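You operate a simulated robot arm through the tools that you are given. There is no shell and no other tool.

You are at the controls of a simulated robot arm. One attempt, no reset.

JOB
Put the brown short profile on the long tray and lay the other steel bar in the channel.
Fine: draw the red slide back and open the clamp first; the pushed bar stays in its profile; turn the pressure dial to 2 bar.

The check looks at the end state, three seconds after you hand in, the way a careful person would. Anything else that was tipped, shoved, dropped, spilled or broken makes it a failure.

ROBOT AND FRAMES
A 7-joint arm with a two-finger parallel gripper, fixed in place. Base frame: the origin is at the foot of the arm, x ahead of it, y to its left, z up; the work surface is at about z = 0.842. Lengths are in m, angles in rad, forces in N, time in s.
With the tool pointing down near the work surface it reaches from about 0.24 to 0.68 m from the base axis. Its first joint turns from -1.152 to 1.152 rad. Payload 2.4 kg.
The tool frame sits at the grasp point between the pads (the TCP): z along the fingers, y along the line on which they close. The tips reach 0.03 m beyond it. Largest opening 0.094 m; finger width 0.028, thickness 0.01; the body of the gripper, 0.05 by 0.096 m, starts 0.055 m behind the TCP.
Orientation is told as [roll, pitch, yaw] about the base's x, y, z axes, in that order, counted from this pose: with the fingers straight down and closing along the base's y, the tool's x points along the base's -x, its y along +y and its z along -z.

CONTROLS
- The arm moves only by the tool drive_tool. Its argument "rows" is a list of rows, each a list of 2 entries, a list of its own where there are three numbers: the shift along the tool's x, y, z in units of 30 mm (1.0 is 30 mm), then the turn, a rotation vector about the tool's x, y, z in units of 5 degrees (1.0 is 5 degrees). In form: [[[x, y, z], [wx, wy, wz]], ...]. A call has 1 to 20 rows; each row shifts and turns the commanded pose from where the row before left it, along the tool's axes as they then stand. "claw" is the finger opening in m, from 0 to 0.094, set as the call begins (left out, the last holds). A call with a number of a shift or a turn outside -1 to 1 is refused whole. Each row takes 0.2 s and may step no farther than 0.05 m and 0.15 rad from the row before; otherwise, or with a gripper value out of range, the whole call is refused. Where a pose cannot be reached the arm comes as near as it can. A force on the tool above 40 N (or 10 N above the force at the start of the call, whichever is more), or a blocked arm, ends the call early, and 0.2 s more pass. Each finger travels about 0.153 m/s and halts on what it meets, pressing with about 27 N; the grip force reading is that of the motor and also rises with nothing between the fingers. The clock runs only during rows and for 0.2 s after the last one: add rows that do not move to give the fingers time. It gives the time, the measured TCP pose, the force on the tool (base axes), the opening and the grip force at its end, in the units of the frame above (readings bear some noise), with the torque about the TCP (base axes, N m) and any sound that the robot's microphone picked up, and new pictures: "show" is both (left out), scene, wrist or none.
- Cameras (640 x 400 px; columns grow to the right, rows downward): "scene" is fixed at [0.0355, 0.4641, 1.4567]; the picture's right is [-0.82, -0.57, 0.00], its down [-0.27, 0.38, -0.89] and it looks along [0.51, -0.73, -0.46] (base axes); focal length 327 px, centre (320, 200). "wrist" rides on the gripper at [0.076, 0.014, -0.102] in the tool frame; the picture's right is [-0.18, 0.98, 0.00], its down [-0.75, -0.14, -0.64] and it looks along [-0.63, -0.12, 0.77] (tool axes); focal length 243 px, centre (320, 200). There is no depth. A picture from a camera that has moved, and an enlarged one, comes with that camera's place and axes in the base frame and with its lens.
- enlarge(camera, box): a new picture of the part [left, top, right, bottom] of that camera's present view, enlarged. The clock stands still meanwhile.
- close_job(): hands the job in; it is judged then, once.

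Nothing tells you positions but the pictures and the camera data. Unless the task says otherwise, let go and move clear before handing in.

The tools are called by a JSON object that holds its "op" and its "data". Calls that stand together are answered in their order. drive_tool: Moves the arm, as the interface text tells. Its arguments: {"type":"object","properties":{"rows":{"type":"array"},"claw":{"type":"number"},"show":{"type":"string","enum":["both","scene","wrist","none"]}},"required":["rows"]} The other tools are called the same way: enlarge (camera, box) takes an enlarged picture of a part of a camera's view; close_job () hands the job in.

At the start:

```text
time_s: 0.0
ee_pos: [0.4081, -0.0673, 1.1431]
tool_rot: [0.0, 0.0, 0.002]
force: [0.3, -0.5, 0.6]
ft_torque: [0.0, -0.02, 0.0]
gripper_width: 0.0939
gripper_force: 0.0
```

scene: 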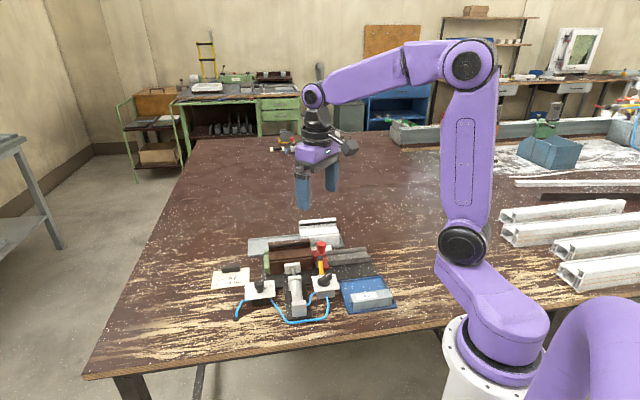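
wrist: 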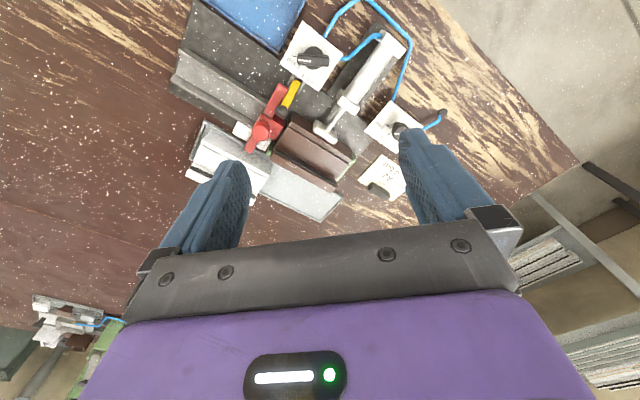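

I see a fixture on the bench with a brown profile, a red toggle clamp, a cylinder, two knobs and some trays. I'll enlarge the views to identify each part before I move anything.

{"op": "enlarge", "data": {"camera": "scene", "box": [200, 200, 420, 337]}}

{"op": "enlarge", "data": {"camera": "wrist", "box": [150, 0, 480, 206]}}

{"op": "enlarge", "data": {"camera": "scene", "box": [240, 230, 350, 299]}}

{"op": "enlarge", "data": {"camera": "wrist", "box": [220, 60, 380, 160]}}

```text
2.91 times, centred on (310, 268) of scene
camera zoom: at [0.0355, 0.4641, 1.4567], right [-0.82, -0.57, 0.0], down [-0.27, 0.38, -0.89], along [0.51, -0.73, -0.46], focal length 952 px, centre (349, 1)
```

zoom: 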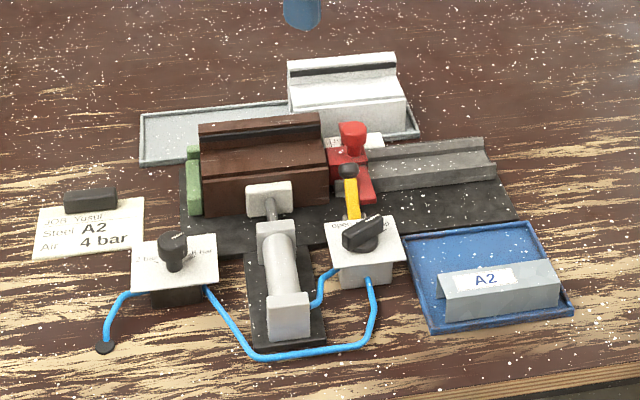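

```text
1.94 times, centred on (315, 103) of wrist
camera zoom: at [0.3323, -0.0535, 1.2447], right [0.18, 0.98, 0.0], down [0.75, -0.14, 0.64], along [0.63, -0.12, -0.77], focal length 470 px, centre (330, 388)
```

zoom: 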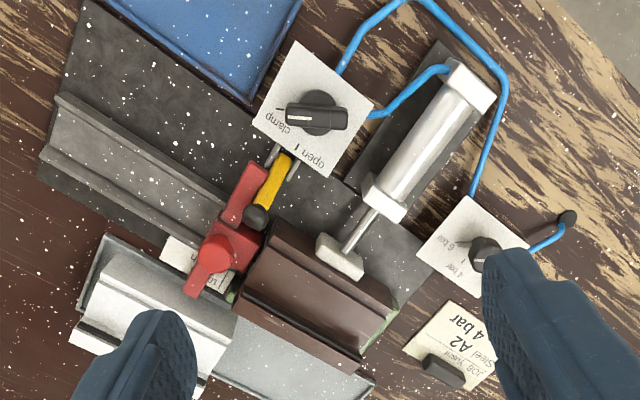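

```text
5.80 times, centred on (295, 264) of scene
camera zoom: at [0.0355, 0.4641, 1.4567], right [-0.82, -0.57, 0.0], down [-0.27, 0.38, -0.89], along [0.51, -0.73, -0.46], focal length 1898 px, centre (465, -174)
```

zoom: 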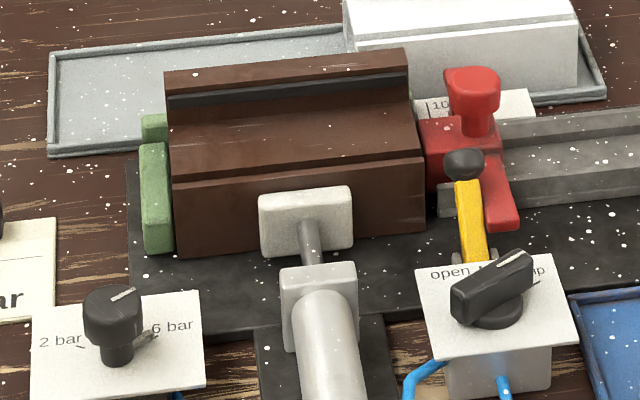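

```text
4.00 times, centred on (300, 110) of wrist
camera zoom: at [0.3323, -0.0535, 1.2447], right [0.18, 0.98, 0.0], down [0.75, -0.14, 0.64], along [0.63, -0.12, -0.77], focal length 970 px, centre (400, 560)
```

zoom: 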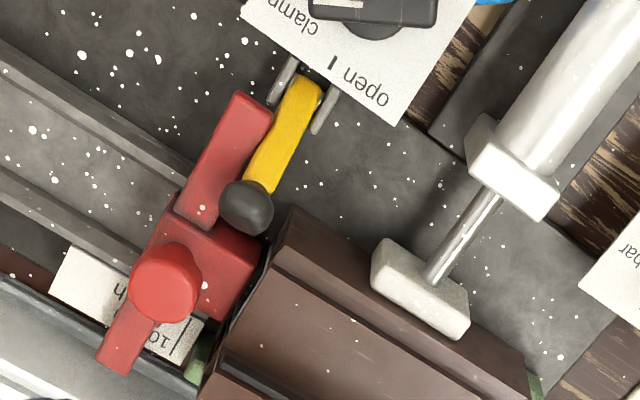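

The brown profile sits in the rail against a green stop. The cylinder pad and the red slide hold it there, and the A2 bar lies in the blue tray. I'll pull the arm back so the wrist camera can see the dial, valve, slide and lever up close.

{"op": "drive_tool", "data": {"rows": [[[1, 0, 0.3], [0, 0, 0]], [[1, 0, 0.3], [0, 0, 0]], [[1, 0, 0.3], [0, 0, 0]], [[1, 0, 0.3], [0, 0, 0]], [[0, 0, 0], [0, 0, 0]]]}}

```text
time_s: 1.2
ee_pos: [0.289, -0.0672, 1.1058]
tool_rot: [0.0, 0.0, -0.001]
force: [0.0, -0.1, -0.1]
ft_torque: [0.01, 0.02, -0.02]
gripper_width: 0.0941
gripper_force: 0.1
camera wrist: at [0.2136, -0.0528, 1.2063], right [0.18, 0.98, 0.0], down [0.75, -0.14, 0.64], along [0.63, -0.12, -0.77], focal length 243 px, centre (320, 200)
```

scene: 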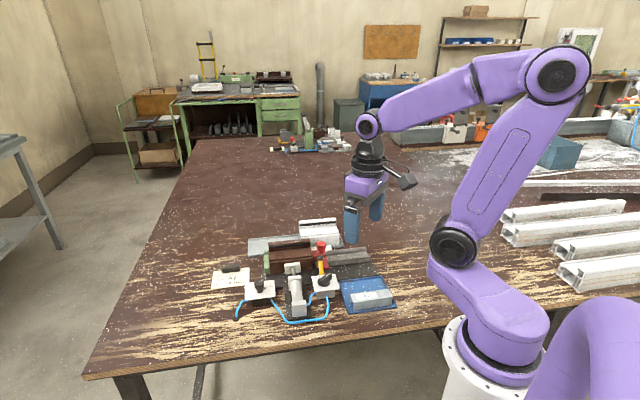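
wrist: 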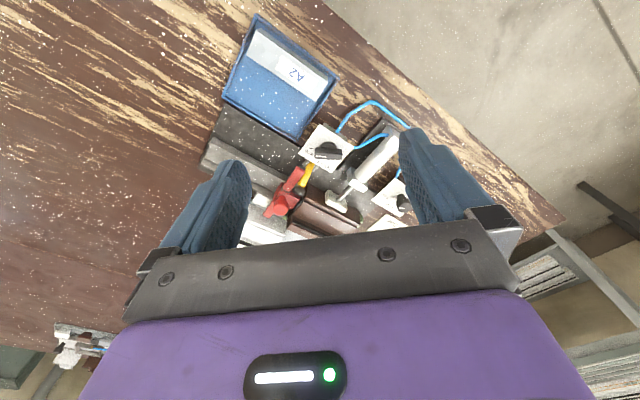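

The gripper hides part of the fixture from here. I'll lower and shift forward for a closer, clearer look.

{"op": "drive_tool", "data": {"rows": [[[-0.6, 0.3, 0.8], [0, 0, 0]], [[-0.6, 0.3, 0.8], [0, 0, 0]], [[-0.6, 0.3, 0.6], [0, 0, 0]], [[-0.4, 0, 0.4], [0, 0, 0]], [[0, 0, 0], [0, 0, 0]]], "show": "wrist"}}

{"op": "enlarge", "data": {"camera": "wrist", "box": [160, 0, 420, 163]}}

{"op": "enlarge", "data": {"camera": "wrist", "box": [200, 90, 360, 190]}}

{"op": "enlarge", "data": {"camera": "wrist", "box": [330, 60, 490, 160]}}

```text
time_s: 2.4
ee_pos: [0.3547, -0.0415, 1.0296]
tool_rot: [0.0, 0.0, 0.001]
force: [0.0, -0.4, 1.0]
ft_torque: [-0.01, 0.02, -0.01]
gripper_width: 0.0938
gripper_force: 0.1
camera wrist: at [0.2785, -0.0268, 1.1305], right [0.18, 0.98, 0.0], down [0.75, -0.14, 0.64], along [0.63, -0.12, -0.77], focal length 243 px, centre (320, 200)
```

wrist: 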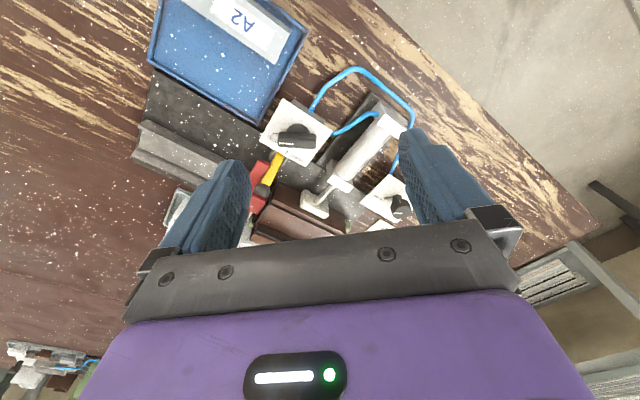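

```text
2.45 times, centred on (290, 82) of wrist
camera zoom: at [0.2785, -0.0268, 1.1305], right [0.18, 0.98, 0.0], down [0.75, -0.14, 0.64], along [0.63, -0.12, -0.77], focal length 595 px, centre (394, 491)
```

zoom: 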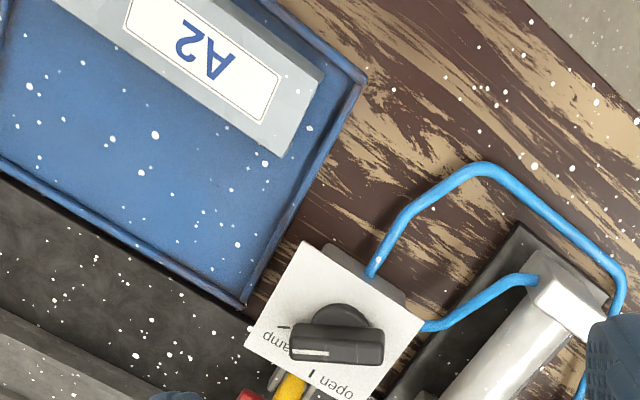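

```text
4.00 times, centred on (280, 140) of wrist
camera zoom: at [0.2785, -0.0268, 1.1305], right [0.18, 0.98, 0.0], down [0.75, -0.14, 0.64], along [0.63, -0.12, -0.77], focal length 970 px, centre (480, 440)
```

zoom: 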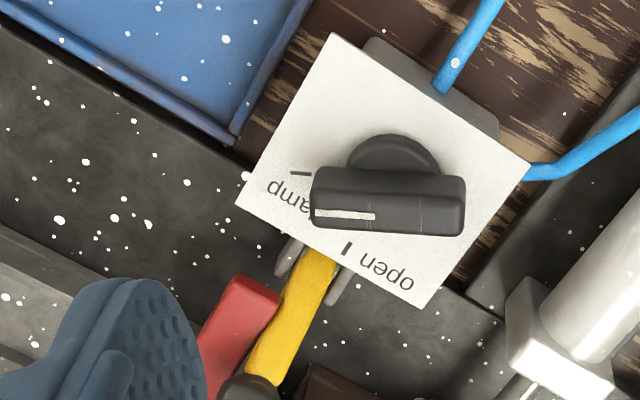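

```text
4.00 times, centred on (410, 110) of wrist
camera zoom: at [0.2785, -0.0268, 1.1305], right [0.18, 0.98, 0.0], down [0.75, -0.14, 0.64], along [0.63, -0.12, -0.77], focal length 970 px, centre (-40, 560)
```

zoom: 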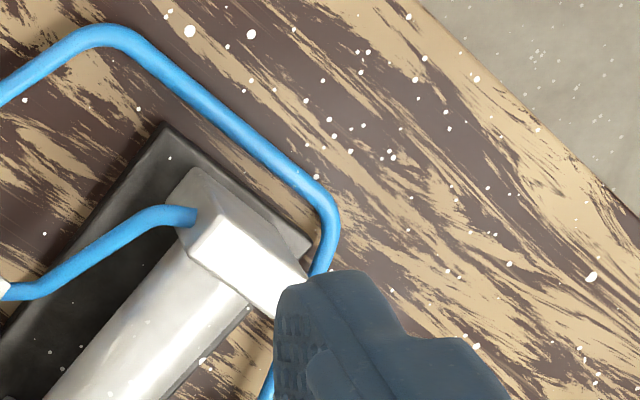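

The valve handle's white line points at "clamp", and "open" is the tick counter-clockwise from it seen from above. Next I'll look closely at the red slide and the yellow lever.

{"op": "drive_tool", "data": {"rows": [[[-1, -0.8, 0], [0, 0, 0]], [[-1, -0.8, 0], [0, 0, 0]], [[-0.6, -0.8, 0], [0, 0, 0]], [[0, 0, 0.4], [0, 0, 0]], [[0, 0, 0], [0, 0, 0]]], "show": "wrist"}}

{"op": "enlarge", "data": {"camera": "wrist", "box": [220, 60, 440, 198]}}

{"op": "enlarge", "data": {"camera": "wrist", "box": [240, 130, 368, 210]}}

```text
time_s: 3.6
ee_pos: [0.4316, -0.1132, 1.0182]
tool_rot: [0.001, 0.0, 0.002]
force: [-0.1, 0.0, -0.4]
ft_torque: [-0.01, -0.02, 0.02]
gripper_width: 0.0939
gripper_force: 0.0
camera wrist: at [0.3565, -0.0975, 1.12], right [0.18, 0.98, 0.0], down [0.75, -0.14, 0.64], along [0.63, -0.12, -0.77], focal length 243 px, centre (320, 200)
```

wrist: 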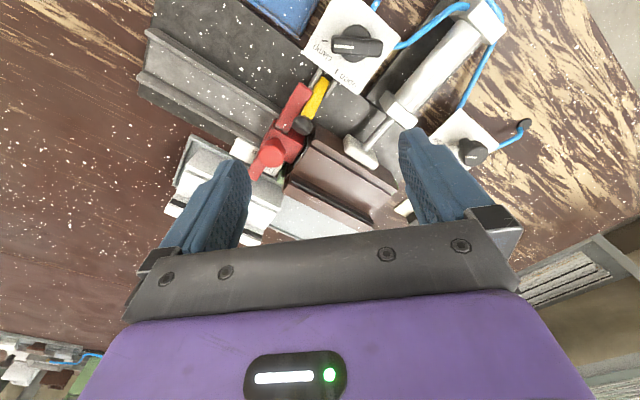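

```text
2.90 times, centred on (330, 129) of wrist
camera zoom: at [0.3565, -0.0975, 1.12], right [0.18, 0.98, 0.0], down [0.75, -0.14, 0.64], along [0.63, -0.12, -0.77], focal length 703 px, centre (291, 406)
```

zoom: 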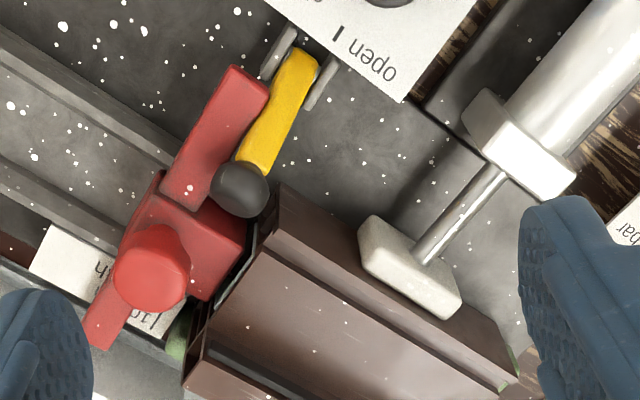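

```text
5.00 times, centred on (304, 170) of wrist
camera zoom: at [0.3565, -0.0975, 1.12], right [0.18, 0.98, 0.0], down [0.75, -0.14, 0.64], along [0.63, -0.12, -0.77], focal length 1213 px, centre (400, 350)
```

zoom: 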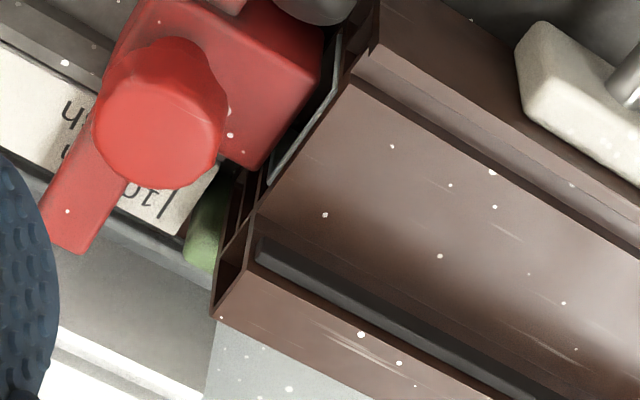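

The brown profile is hollow with a bar inside, and the red slide presses against its end. The yellow lever stands near the slide and may be its lock, so I'll turn the wrist to view it from the valve side.

{"op": "drive_tool", "data": {"rows": [[[0, 0, 0], [0, 0, 1]], [[0, 0, 0], [0, 0, 1]], [[0, 0, 0], [0, 0, 1]], [[0, 0, 0], [0, 0, 1]], [[0, 0, 0], [0, 0, 1]], [[0, 0, 0], [0, 0, 1]], [[0, 0, 0], [0, 0, 1]], [[0, 0, 0], [0, 0, 1]], [[0, 0, 0], [0, 0, 1]], [[0, 0, 0], [0, 0, 0]]], "show": "wrist"}}

{"op": "enlarge", "data": {"camera": "wrist", "box": [220, 80, 412, 200]}}

{"op": "enlarge", "data": {"camera": "wrist", "box": [160, 0, 480, 200]}}

```text
time_s: 5.8
ee_pos: [0.431, -0.1137, 1.0173]
tool_rot: [0.001, -0.001, -0.787]
force: [-0.1, -0.3, 0.1]
ft_torque: [0.04, -0.04, 0.01]
gripper_width: 0.0942
gripper_force: 0.1
camera wrist: at [0.3885, -0.0489, 1.1186], right [0.83, 0.56, 0.0], down [0.43, -0.63, 0.64], along [0.36, -0.53, -0.77], focal length 243 px, centre (320, 200)
```

wrist: 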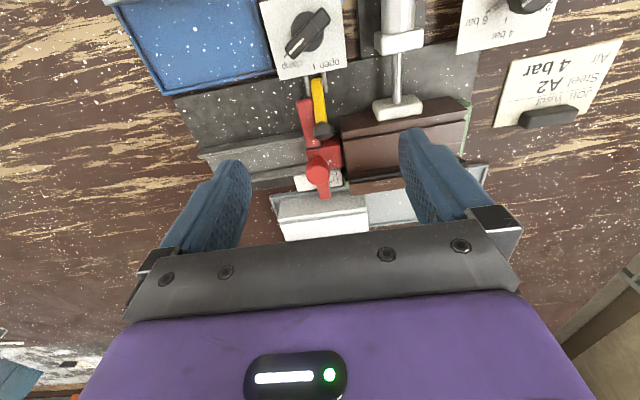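

```text
3.33 times, centred on (316, 140) of wrist
camera zoom: at [0.3885, -0.0489, 1.1186], right [0.83, 0.56, 0.0], down [0.43, -0.63, 0.64], along [0.36, -0.53, -0.77], focal length 809 px, centre (333, 400)
```

zoom: 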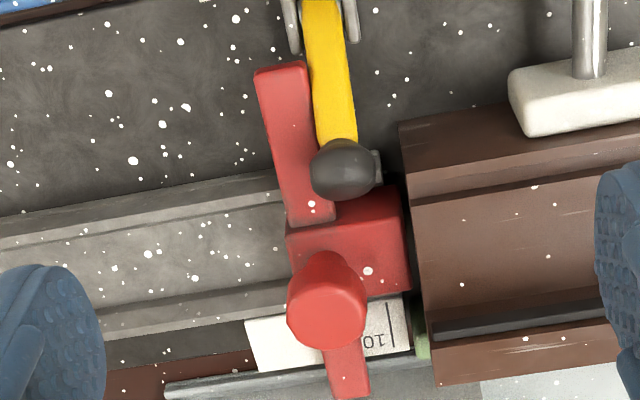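

```text
2.00 times, centred on (320, 100) of wrist
camera zoom: at [0.3885, -0.0489, 1.1186], right [0.83, 0.56, 0.0], down [0.43, -0.63, 0.64], along [0.36, -0.53, -0.77], focal length 485 px, centre (320, 400)
```

zoom: 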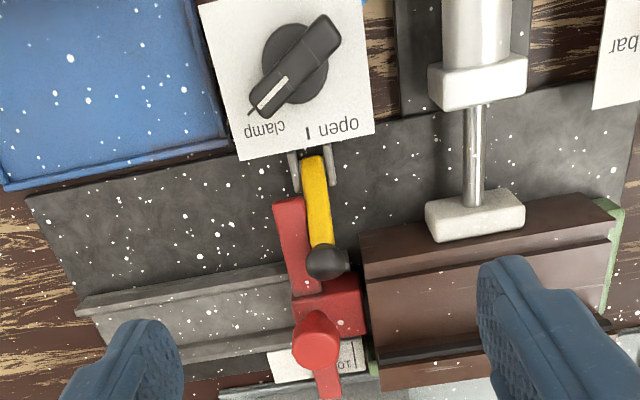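

I want a closer look at how the lever meets the slide, from both cameras.

{"op": "enlarge", "data": {"camera": "scene", "box": [300, 230, 364, 270]}}

{"op": "enlarge", "data": {"camera": "wrist", "box": [290, 60, 370, 110]}}

{"op": "enlarge", "data": {"camera": "wrist", "box": [290, 110, 370, 160]}}

{"op": "enlarge", "data": {"camera": "wrist", "box": [440, 0, 640, 125]}}

```text
10.00 times, centred on (332, 250) of scene
camera zoom: at [0.0355, 0.4641, 1.4567], right [-0.82, -0.57, 0.0], down [-0.27, 0.38, -0.89], along [0.51, -0.73, -0.46], focal length 3274 px, centre (200, -300)
```

zoom: 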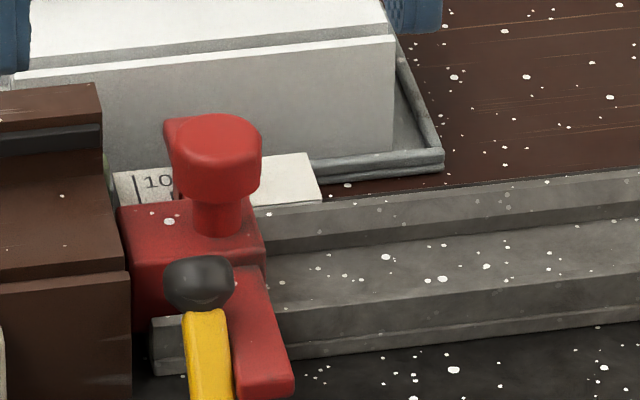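

```text
8.00 times, centred on (330, 85) of wrist
camera zoom: at [0.3885, -0.0489, 1.1186], right [0.83, 0.56, 0.0], down [0.43, -0.63, 0.64], along [0.36, -0.53, -0.77], focal length 1941 px, centre (240, 1120)
```

zoom: 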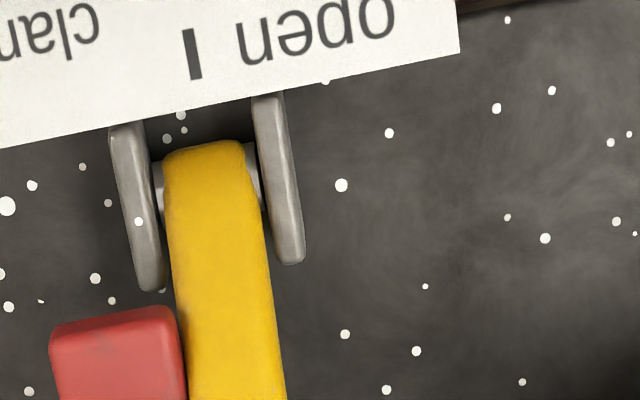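

```text
8.00 times, centred on (330, 135) of wrist
camera zoom: at [0.3885, -0.0489, 1.1186], right [0.83, 0.56, 0.0], down [0.43, -0.63, 0.64], along [0.36, -0.53, -0.77], focal length 1941 px, centre (240, 720)
```

zoom: 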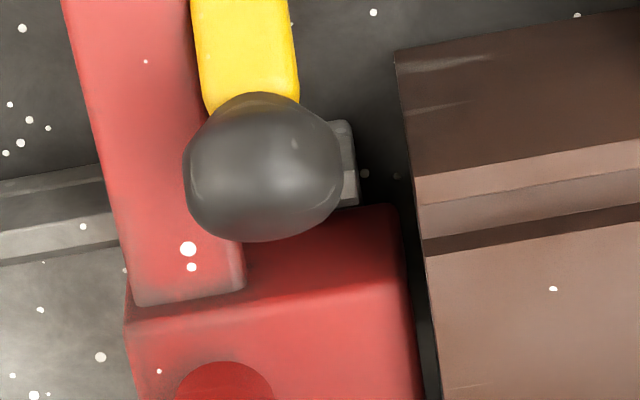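

```text
3.20 times, centred on (540, 62) of wrist
camera zoom: at [0.3885, -0.0489, 1.1186], right [0.83, 0.56, 0.0], down [0.43, -0.63, 0.64], along [0.36, -0.53, -0.77], focal length 776 px, centre (-384, 640)
```

zoom: 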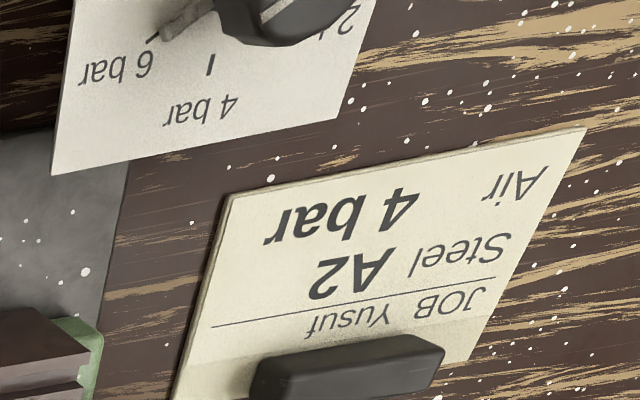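

I take the steel bar in the channel's line to be already pushed into the brown profile, and the slide rides in the grey channel. "Open" sits about 60° counter-clockwise from the handle's present "clamp" position, so I'll bring the gripper over the valve at about (0.39, -0.07) and line it up.

{"op": "drive_tool", "data": {"rows": [[[1, 0, 0.3], [0, 0, 1]], [[0.96, 0, 0.3], [0, 0, 1]], [[0, 0, 0.3], [0, 0, 1]], [[0, 0, 0], [0, 0, 1]], [[0, 0, 0], [0, 0, 1]], [[0, 0, 0], [0, 0, 1]], [[0, 0, 0], [0, 0, 1]], [[0, 0, 0], [0, 0, 1]], [[0, 0, 0], [0, 0, 1]], [[0, 0, 0], [0, 0, 1]], [[0, 0, 0], [0, 0, 1]], [[0, 0, 0], [0, 0, 1]], [[0, 0, 0], [0, 0, 0]]]}}

```text
time_s: 8.6
ee_pos: [0.3931, -0.07, 0.9901]
tool_rot: [0.0, 0.0, -1.834]
force: [0.1, -0.5, -1.1]
ft_torque: [-0.01, 0.01, 0.02]
gripper_width: 0.0942
gripper_force: 0.0
camera wrist: at [0.4266, 0.0001, 1.092], right [0.9, -0.43, 0.0], down [-0.33, -0.69, 0.64], along [-0.28, -0.58, -0.77], focal length 243 px, centre (320, 200)
```

scene: 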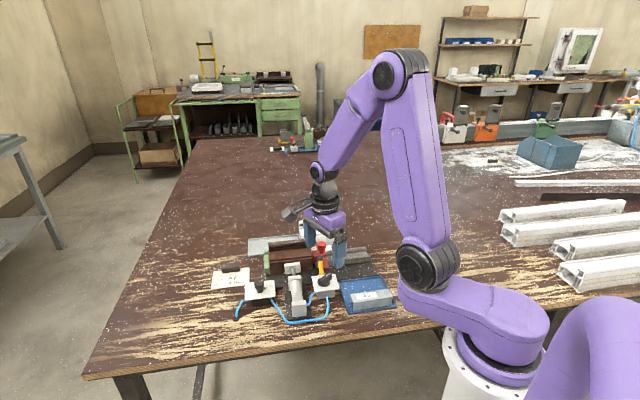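
wrist: 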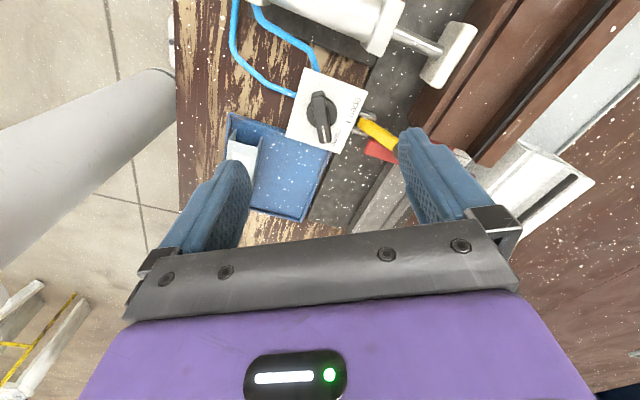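

{"op": "enlarge", "data": {"camera": "wrist", "box": [270, 60, 398, 140]}}

```text
5.00 times, centred on (334, 100) of wrist
camera zoom: at [0.4266, 0.0001, 1.092], right [0.9, -0.43, 0.0], down [-0.33, -0.69, 0.64], along [-0.28, -0.58, -0.77], focal length 1213 px, centre (250, 700)
```

zoom: 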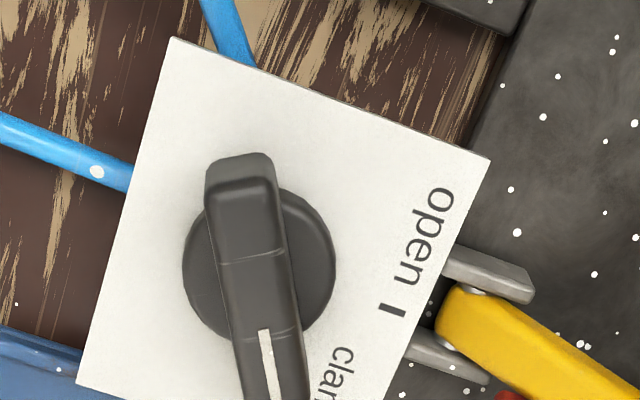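

The gripper is over the valve handle and aligned with it, with the knob at about (0.394, -0.070). I'll narrow the fingers and go down to just above the plate.

{"op": "drive_tool", "data": {"rows": [[[0, 0, 0], [0, 0, 0]], [[0, 0.05, 0.6], [0, 0, 0]], [[0, 0, 0.6], [0, 0, 0]], [[0, 0, 0.5], [0, 0, 0]], [[0, 0, 0.3], [0, 0, 0]], [[0, 0, 0], [0, 0, 0]]], "claw": 0.038}}

{"op": "enlarge", "data": {"camera": "wrist", "box": [220, 100, 420, 225]}}

{"op": "enlarge", "data": {"camera": "scene", "box": [280, 230, 376, 290]}}

```text
time_s: 10.0
ee_pos: [0.3933, -0.0688, 0.9303]
tool_rot: [0.001, 0.001, -1.834]
force: [0.1, -1.0, -0.2]
ft_torque: [0.02, 0.0, 0.0]
gripper_width: 0.0379
gripper_force: 0.0
camera wrist: at [0.4276, 0.0016, 1.0319], right [0.9, -0.43, 0.0], down [-0.33, -0.69, 0.64], along [-0.28, -0.58, -0.77], focal length 243 px, centre (320, 200)
```

scene: 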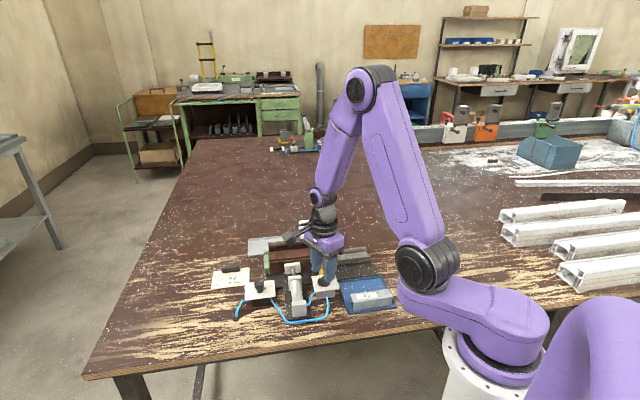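
wrist: 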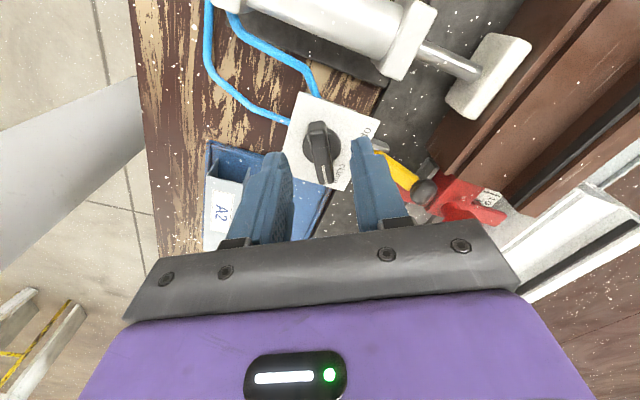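

```text
3.20 times, centred on (320, 162) of wrist
camera zoom: at [0.4276, 0.0016, 1.0319], right [0.9, -0.43, 0.0], down [-0.33, -0.69, 0.64], along [-0.28, -0.58, -0.77], focal length 776 px, centre (320, 320)
```

zoom: 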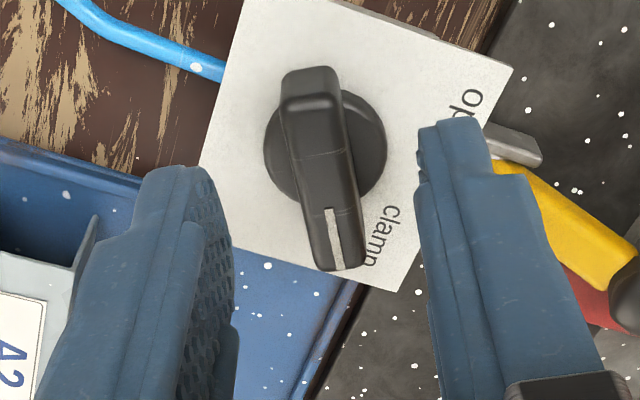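

```text
6.67 times, centred on (328, 260) of scene
camera zoom: at [0.0355, 0.4641, 1.4567], right [-0.82, -0.57, 0.0], down [-0.27, 0.38, -0.89], along [0.51, -0.73, -0.46], focal length 2183 px, centre (267, -200)
```

zoom: 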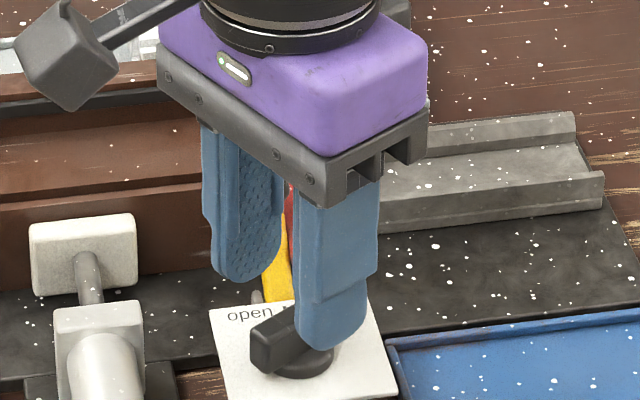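

{"op": "drive_tool", "data": {"rows": [[[0.05, 0.04, 0.25], [0, 0, 0]], [[0, 0, 0.22], [0, 0, 0]], [[0, 0, 0], [0, 0, 0]]], "show": "none"}}

{"op": "drive_tool", "data": {"rows": [[[0, 0, 0], [0, 0, 0]], [[0, 0, 0], [0, 0, 0]], [[0, 0, 0], [0, 0, 0]]], "claw": 0.0}}

{"op": "enlarge", "data": {"camera": "wrist", "box": [220, 100, 420, 225]}}

```text
time_s: 10.8
ee_pos: [0.3983, -0.0693, 0.9156]
tool_rot: [0.0, -0.001, -1.832]
force: [0.1, -0.3, 0.3]
ft_torque: [0.01, -0.02, 0.01]
gripper_width: 0.038
gripper_force: 0.0
```

```text
time_s: 11.6
ee_pos: [0.3944, -0.068, 0.9164]
tool_rot: [-0.006, 0.0, -1.833]
force: [-18.0, 2.8, 6.6]
ft_torque: [-0.06, 0.26, -0.12]
gripper_width: 0.0118
gripper_force: 44.9
camera wrist: at [0.4288, 0.0017, 1.017], right [0.9, -0.43, -0.01], down [-0.33, -0.69, 0.64], along [-0.28, -0.58, -0.77], focal length 243 px, centre (320, 200)
```

scene: 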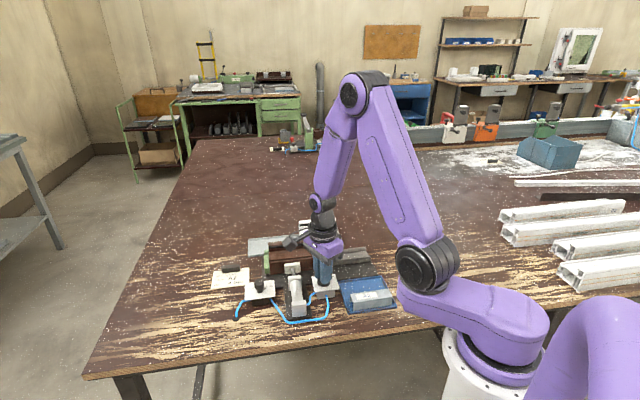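
wrist: 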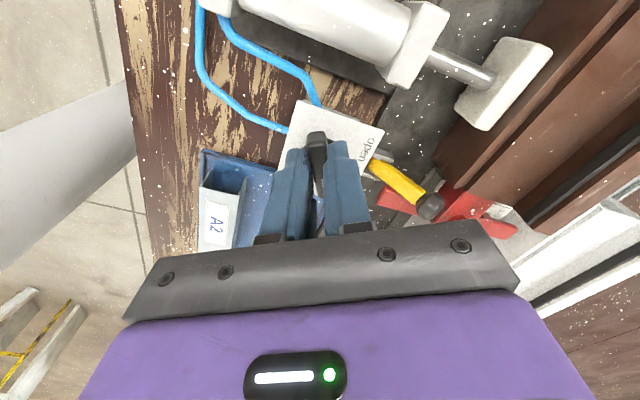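

```text
3.20 times, centred on (320, 162) of wrist
camera zoom: at [0.4288, 0.0017, 1.017], right [0.9, -0.43, -0.01], down [-0.33, -0.69, 0.64], along [-0.28, -0.58, -0.77], focal length 776 px, centre (320, 320)
```

zoom: 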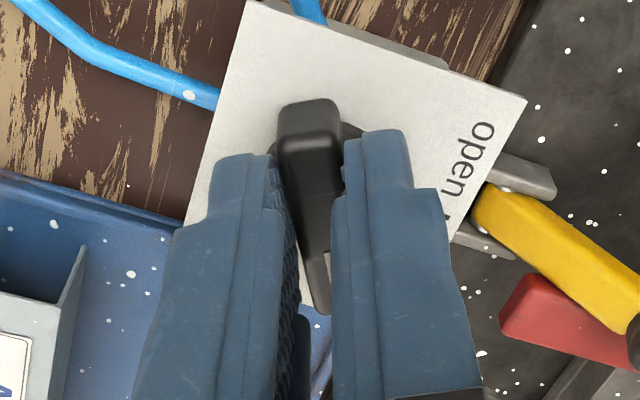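

The handle is gripped at 11.8 mm thickness. I'll relieve the side load and turn counter-clockwise 30° first, checking the forces.

{"op": "drive_tool", "data": {"rows": [[[0, -0.12, 0], [0, 0, 0]], [[0, 0, 0], [0, 0, -1]], [[0, 0, 0], [0, 0, -1]], [[0, 0, 0], [0, 0, -1]], [[0, 0, 0], [0, 0, -1]], [[0, 0, 0], [0, 0, -1]], [[0, 0, 0], [0, 0, -1]], [[0, 0, 0], [0, 0, 0]]], "show": "wrist"}}

{"op": "enlarge", "data": {"camera": "wrist", "box": [220, 100, 420, 225]}}

```text
time_s: 12.3
ee_pos: [0.3932, -0.0686, 0.9148]
tool_rot: [0.003, 0.001, -1.738]
force: [3.1, -1.0, -9.1]
ft_torque: [0.29, -0.13, 0.01]
gripper_width: 0.0119
gripper_force: 44.6
stopped in row 3: the force on the tool passed its limit at 42 N (the readings are from after the stop); the commanded pose is now the measured one
camera wrist: at [0.4201, 0.0051, 1.0172], right [0.94, -0.34, 0.0], down [-0.27, -0.72, 0.64], along [-0.22, -0.6, -0.77], focal length 243 px, centre (320, 200)
```

wrist: 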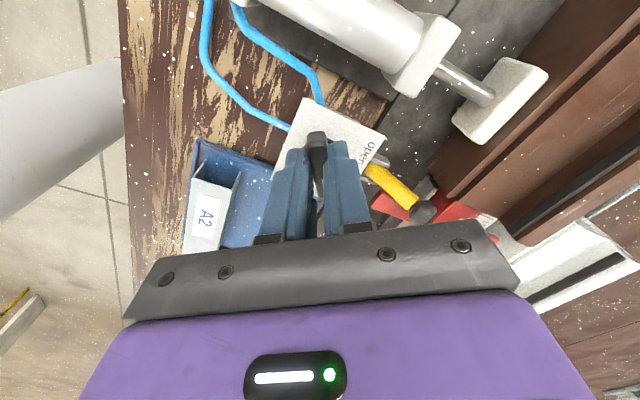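

```text
3.20 times, centred on (320, 162) of wrist
camera zoom: at [0.4201, 0.0051, 1.0172], right [0.94, -0.34, 0.0], down [-0.27, -0.72, 0.64], along [-0.22, -0.6, -0.77], focal length 776 px, centre (320, 320)
```

zoom: 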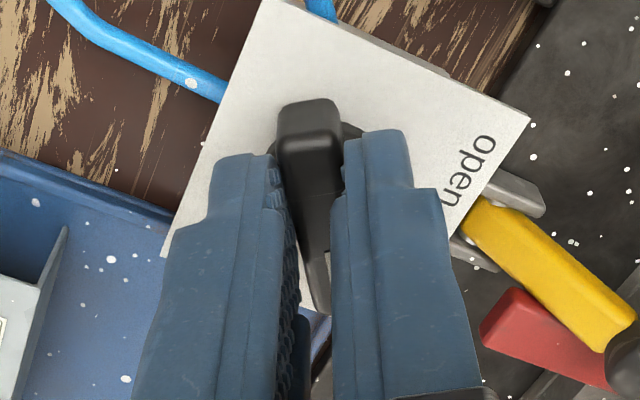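

The turn started but tripped the force limit. I'll retry with finer steps, since the commanded pose now matches the measured one.

{"op": "drive_tool", "data": {"rows": [[[0, 0, 0], [0, 0, -0.3]], [[0, 0, 0], [0, 0, -0.3]], [[0, 0, 0], [0, 0, -0.3]], [[0, 0, 0], [0, 0, -0.3]], [[0, 0, 0], [0, 0, 0]]], "show": "wrist"}}

{"op": "enlarge", "data": {"camera": "wrist", "box": [220, 100, 420, 225]}}

```text
time_s: 13.5
ee_pos: [0.3936, -0.069, 0.9156]
tool_rot: [0.0, -0.001, -1.631]
force: [-1.7, -9.9, -25.9]
ft_torque: [-1.11, 0.1, -0.03]
gripper_width: 0.0117
gripper_force: 45.1
camera wrist: at [0.4122, 0.0074, 1.0172], right [0.97, -0.24, 0.0], down [-0.19, -0.74, 0.64], along [-0.16, -0.62, -0.77], focal length 243 px, centre (320, 200)
```

wrist: 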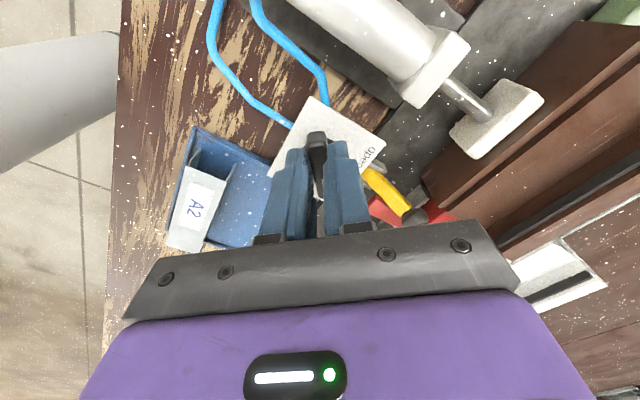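

```text
3.20 times, centred on (320, 162) of wrist
camera zoom: at [0.4122, 0.0074, 1.0172], right [0.97, -0.24, 0.0], down [-0.19, -0.74, 0.64], along [-0.16, -0.62, -0.77], focal length 776 px, centre (320, 320)
```

zoom: 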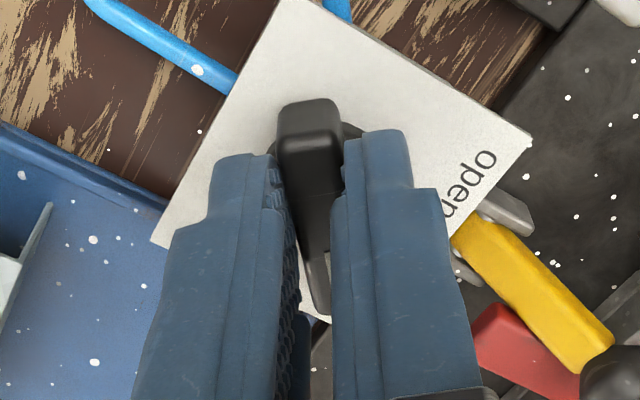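

The handle is turning with the gripper, but some stress has built up in the grip. I'll let go briefly, re-seat it and continue.

{"op": "drive_tool", "data": {"rows": [[[0, 0, 0], [0, 0, 0]], [[0, 0, 0], [0, 0, 0]]], "claw": 0.03, "show": "wrist"}}

{"op": "enlarge", "data": {"camera": "wrist", "box": [220, 100, 420, 225]}}

```text
time_s: 14.1
ee_pos: [0.3937, -0.0663, 0.9177]
tool_rot: [0.004, -0.001, -1.632]
force: [-0.1, 0.4, 0.3]
ft_torque: [0.03, 0.0, -0.04]
gripper_width: 0.0301
gripper_force: 0.1
camera wrist: at [0.4126, 0.008, 1.0177], right [0.97, -0.24, 0.0], down [-0.19, -0.74, 0.64], along [-0.15, -0.62, -0.77], focal length 243 px, centre (320, 200)
```

wrist: 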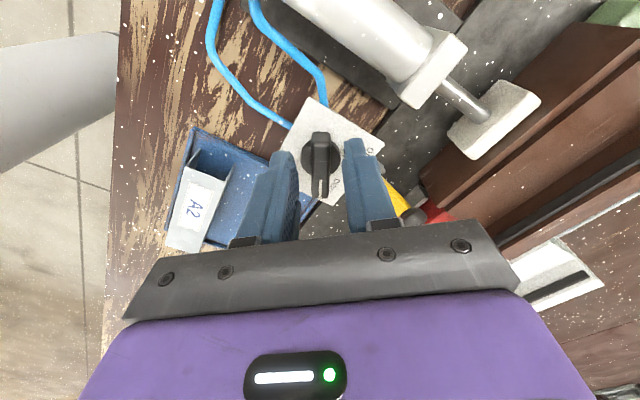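

```text
3.20 times, centred on (320, 162) of wrist
camera zoom: at [0.4126, 0.008, 1.0177], right [0.97, -0.24, 0.0], down [-0.19, -0.74, 0.64], along [-0.15, -0.62, -0.77], focal length 776 px, centre (320, 320)
```

zoom: 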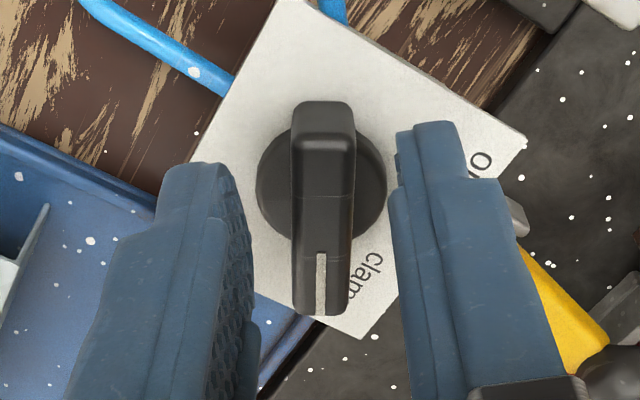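

{"op": "drive_tool", "data": {"rows": [[[0, 0, 0], [0, 0, 0]], [[0, 0, 0], [0, 0, 0]], [[0, 0, 0], [0, 0, -0.4]], [[0, 0, 0], [0, 0, -0.4]], [[0, 0, 0], [0, 0, -0.4]], [[0, 0, 0], [0, 0, -0.4]], [[0, 0, 0], [0, 0, -0.4]], [[0, 0, 0], [0, 0, 0]]], "claw": 0.005, "show": "wrist"}}

{"op": "enlarge", "data": {"camera": "wrist", "box": [220, 100, 420, 225]}}

```text
time_s: 15.7
ee_pos: [0.3918, -0.0684, 0.9154]
tool_rot: [-0.002, 0.0, -1.467]
force: [-4.6, 1.1, 11.3]
ft_torque: [-0.39, 0.13, -0.01]
gripper_width: 0.0119
gripper_force: 44.6
stopped in row 7: the force on the tool passed its limit at 41 N (the readings are from after the stop); the commanded pose is now the measured one
camera wrist: at [0.3987, 0.0099, 1.0175], right [1.0, -0.08, 0.0], down [-0.06, -0.76, 0.64], along [-0.05, -0.64, -0.77], focal length 243 px, centre (320, 200)
```

wrist: 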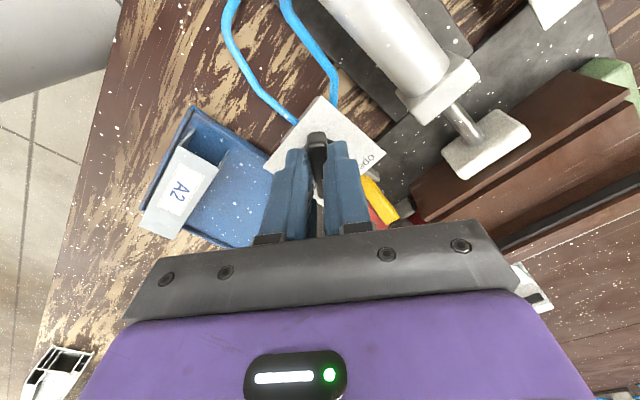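

```text
3.20 times, centred on (320, 162) of wrist
camera zoom: at [0.3987, 0.0099, 1.0175], right [1.0, -0.08, 0.0], down [-0.06, -0.76, 0.64], along [-0.05, -0.64, -0.77], focal length 776 px, centre (320, 320)
```

zoom: 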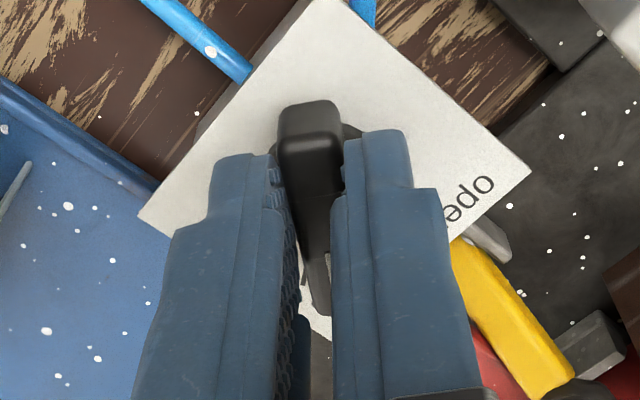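

{"op": "drive_tool", "data": {"rows": [[[0, 0, 0], [0, 0, -0.3]], [[0, 0, 0], [0, 0, -0.3]], [[0, 0, 0], [0, 0, -0.3]], [[0, 0, 0], [0, 0, -0.3]], [[0, 0, 0], [0, 0, -0.3]], [[0, 0, 0], [0, 0, -0.3]], [[0, 0, 0], [0, 0, 0]]], "show": "none"}}

{"op": "drive_tool", "data": {"rows": [[[0, 0, 0], [0, 0, 0]], [[0, 0, 0], [0, 0, 0]]], "claw": 0.03, "show": "none"}}

{"op": "enlarge", "data": {"camera": "wrist", "box": [220, 100, 420, 225]}}

```text
time_s: 16.9
ee_pos: [0.391, -0.068, 0.9157]
tool_rot: [-0.006, 0.002, -1.336]
force: [-6.3, 0.4, 12.2]
ft_torque: [-0.56, -0.01, -0.06]
gripper_width: 0.0118
gripper_force: 45.0
stopped in row 6: the force on the tool passed its limit at 42 N (the readings are from after the stop); the commanded pose is now the measured one
```

```text
time_s: 17.5
ee_pos: [0.3913, -0.0682, 0.9154]
tool_rot: [-0.003, 0.001, -1.338]
force: [0.5, 0.0, -0.9]
ft_torque: [0.01, 0.0, 0.0]
gripper_width: 0.0299
gripper_force: 0.0
```

```text
3.20 times, centred on (320, 162) of wrist
camera zoom: at [0.3889, 0.0098, 1.0173], right [1.0, 0.05, 0.0], down [0.04, -0.77, 0.64], along [0.03, -0.64, -0.77], focal length 776 px, centre (320, 320)
```

zoom: 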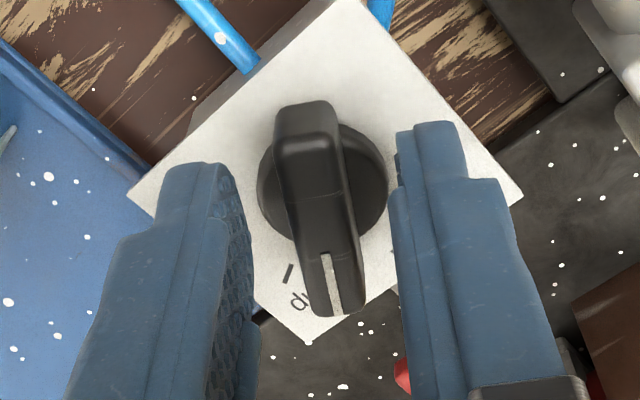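

{"op": "drive_tool", "data": {"rows": [[[0, 0.09, 0], [0, 0, 0]], [[0, 0, 0], [0, 0, 0]], [[0, 0, 0], [0, 0, 0]], [[0, 0, 0], [0, 0, -0.4]], [[0, 0, 0], [0, 0, -0.4]], [[0, 0, 0], [0, 0, -0.4]], [[0, 0, 0], [0, 0, -0.4]], [[0, 0, 0], [0, 0, 0]]], "claw": 0.009, "show": "none"}}

{"op": "drive_tool", "data": {"rows": [[[0, 0, 0], [0, 0, -0.3]], [[0, 0, 0], [0, 0, -0.3]], [[0, 0, 0], [0, 0, -0.3]], [[0, 0, 0], [0, 0, -0.3]], [[0, 0, 0], [0, 0, 0]]], "show": "none"}}

{"op": "drive_tool", "data": {"rows": [[[0, 0, 0], [0, 0, 0]], [[0, 0, 0], [0, 0, 0]]], "claw": 0.03, "show": "wrist"}}

{"op": "enlarge", "data": {"camera": "wrist", "box": [220, 100, 420, 225]}}

```text
time_s: 19.3
ee_pos: [0.3939, -0.0675, 0.9162]
tool_rot: [-0.006, 0.004, -1.198]
force: [-16.3, -0.2, -4.9]
ft_torque: [0.03, 0.3, -0.07]
gripper_width: 0.0177
gripper_force: 7.5
```

```text
time_s: 20.5
ee_pos: [0.3936, -0.0676, 0.9164]
tool_rot: [-0.003, 0.005, -1.091]
force: [-16.7, -1.3, -4.0]
ft_torque: [-0.05, 0.35, -0.15]
gripper_width: 0.0178
gripper_force: 7.9
```

```text
time_s: 21.1
ee_pos: [0.3944, -0.0681, 0.916]
tool_rot: [0.0, 0.001, -1.093]
force: [-0.8, -0.2, 0.1]
ft_torque: [-0.01, 0.03, 0.0]
gripper_width: 0.0299
gripper_force: 0.0
camera wrist: at [0.3731, 0.0065, 1.0179], right [0.96, 0.29, 0.0], down [0.22, -0.73, 0.64], along [0.18, -0.61, -0.77], focal length 243 px, centre (320, 200)
```

wrist: 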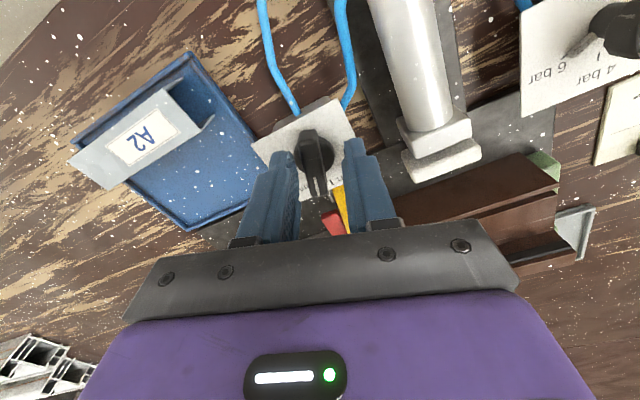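

```text
3.20 times, centred on (320, 162) of wrist
camera zoom: at [0.3731, 0.0065, 1.0179], right [0.96, 0.29, 0.0], down [0.22, -0.73, 0.64], along [0.18, -0.61, -0.77], focal length 776 px, centre (320, 320)
```

zoom: 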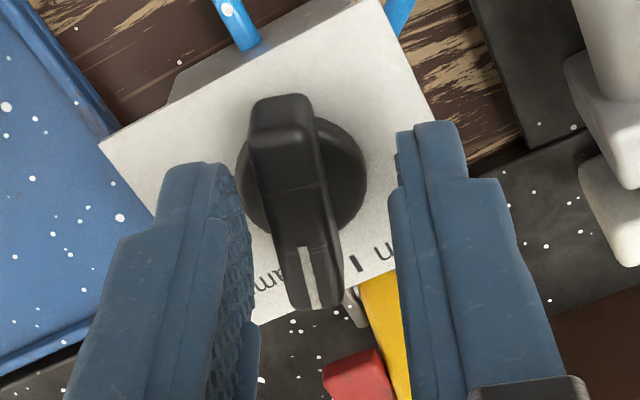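

The cylinder has retracted, so the clamp is open, but the pointer is still about 20° short of the "open" tick. I'll re-grip and finish the turn.

{"op": "drive_tool", "data": {"rows": [[[0, -0.06, 0], [0, 0, 0]], [[0, 0, 0], [0, 0, 0]], [[0, 0, 0], [0, 0, 0]], [[0, 0, 0], [0, 0, -0.4]], [[0, 0, 0], [0, 0, -0.4]], [[0, 0, 0], [0, 0, -0.4]], [[0, 0, 0], [0, 0, -0.4]], [[0, 0, 0], [0, 0, 0]]], "claw": 0.009, "show": "none"}}

{"op": "drive_tool", "data": {"rows": [[[0, 0, 0], [0, 0, -0.4]], [[0, 0, 0], [0, 0, -0.4]], [[0, 0, 0], [0, 0, -0.4]], [[0, 0, 0], [0, 0, -0.4]], [[0, 0, 0], [0, 0, -0.4]], [[0, 0, 0], [0, 0, -0.4]], [[0, 0, 0], [0, 0, 0]]], "show": "none"}}

{"op": "drive_tool", "data": {"rows": [[[0, 0, 0], [0, 0, 0]], [[0, 0, 0], [0, 0, 0]]], "claw": 0.034, "show": "wrist"}}

{"op": "enlarge", "data": {"camera": "wrist", "box": [220, 100, 420, 225]}}

```text
time_s: 22.9
ee_pos: [0.393, -0.0683, 0.9149]
tool_rot: [-0.005, 0.006, -0.951]
force: [-14.3, -6.2, -3.2]
ft_torque: [-0.18, 0.2, -0.04]
gripper_width: 0.0177
gripper_force: 7.5
```

```text
time_s: 24.5
ee_pos: [0.3918, -0.0686, 0.9156]
tool_rot: [-0.003, 0.007, -0.743]
force: [-18.0, -10.6, -8.3]
ft_torque: [-0.08, 0.41, -0.32]
gripper_width: 0.0197
gripper_force: 9.5
```

```text
time_s: 25.1
ee_pos: [0.3946, -0.069, 0.9165]
tool_rot: [-0.002, 0.001, -0.741]
force: [1.1, 0.2, 0.2]
ft_torque: [-0.01, 0.03, -0.01]
gripper_width: 0.0339
gripper_force: 0.0
camera wrist: at [0.3483, -0.0058, 1.0175], right [0.8, 0.6, 0.0], down [0.46, -0.61, 0.64], along [0.38, -0.51, -0.77], focal length 243 px, centre (320, 200)
```

wrist: 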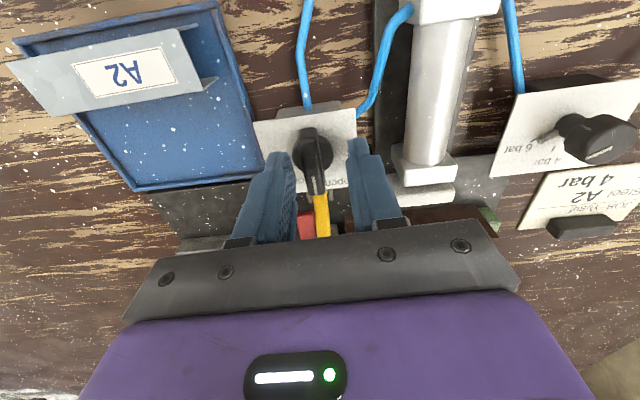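

```text
3.20 times, centred on (320, 162) of wrist
camera zoom: at [0.3483, -0.0058, 1.0175], right [0.8, 0.6, 0.0], down [0.46, -0.61, 0.64], along [0.38, -0.51, -0.77], focal length 776 px, centre (320, 320)
```

zoom: 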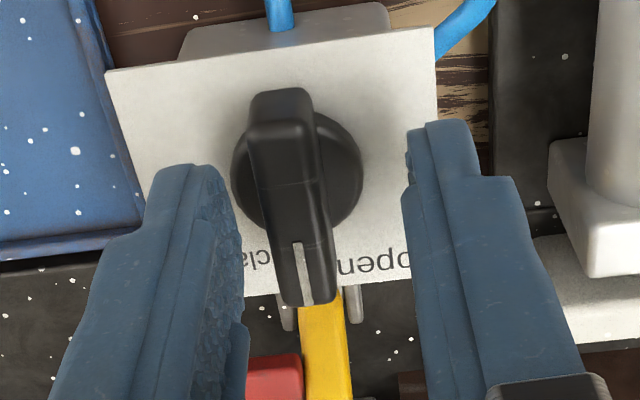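

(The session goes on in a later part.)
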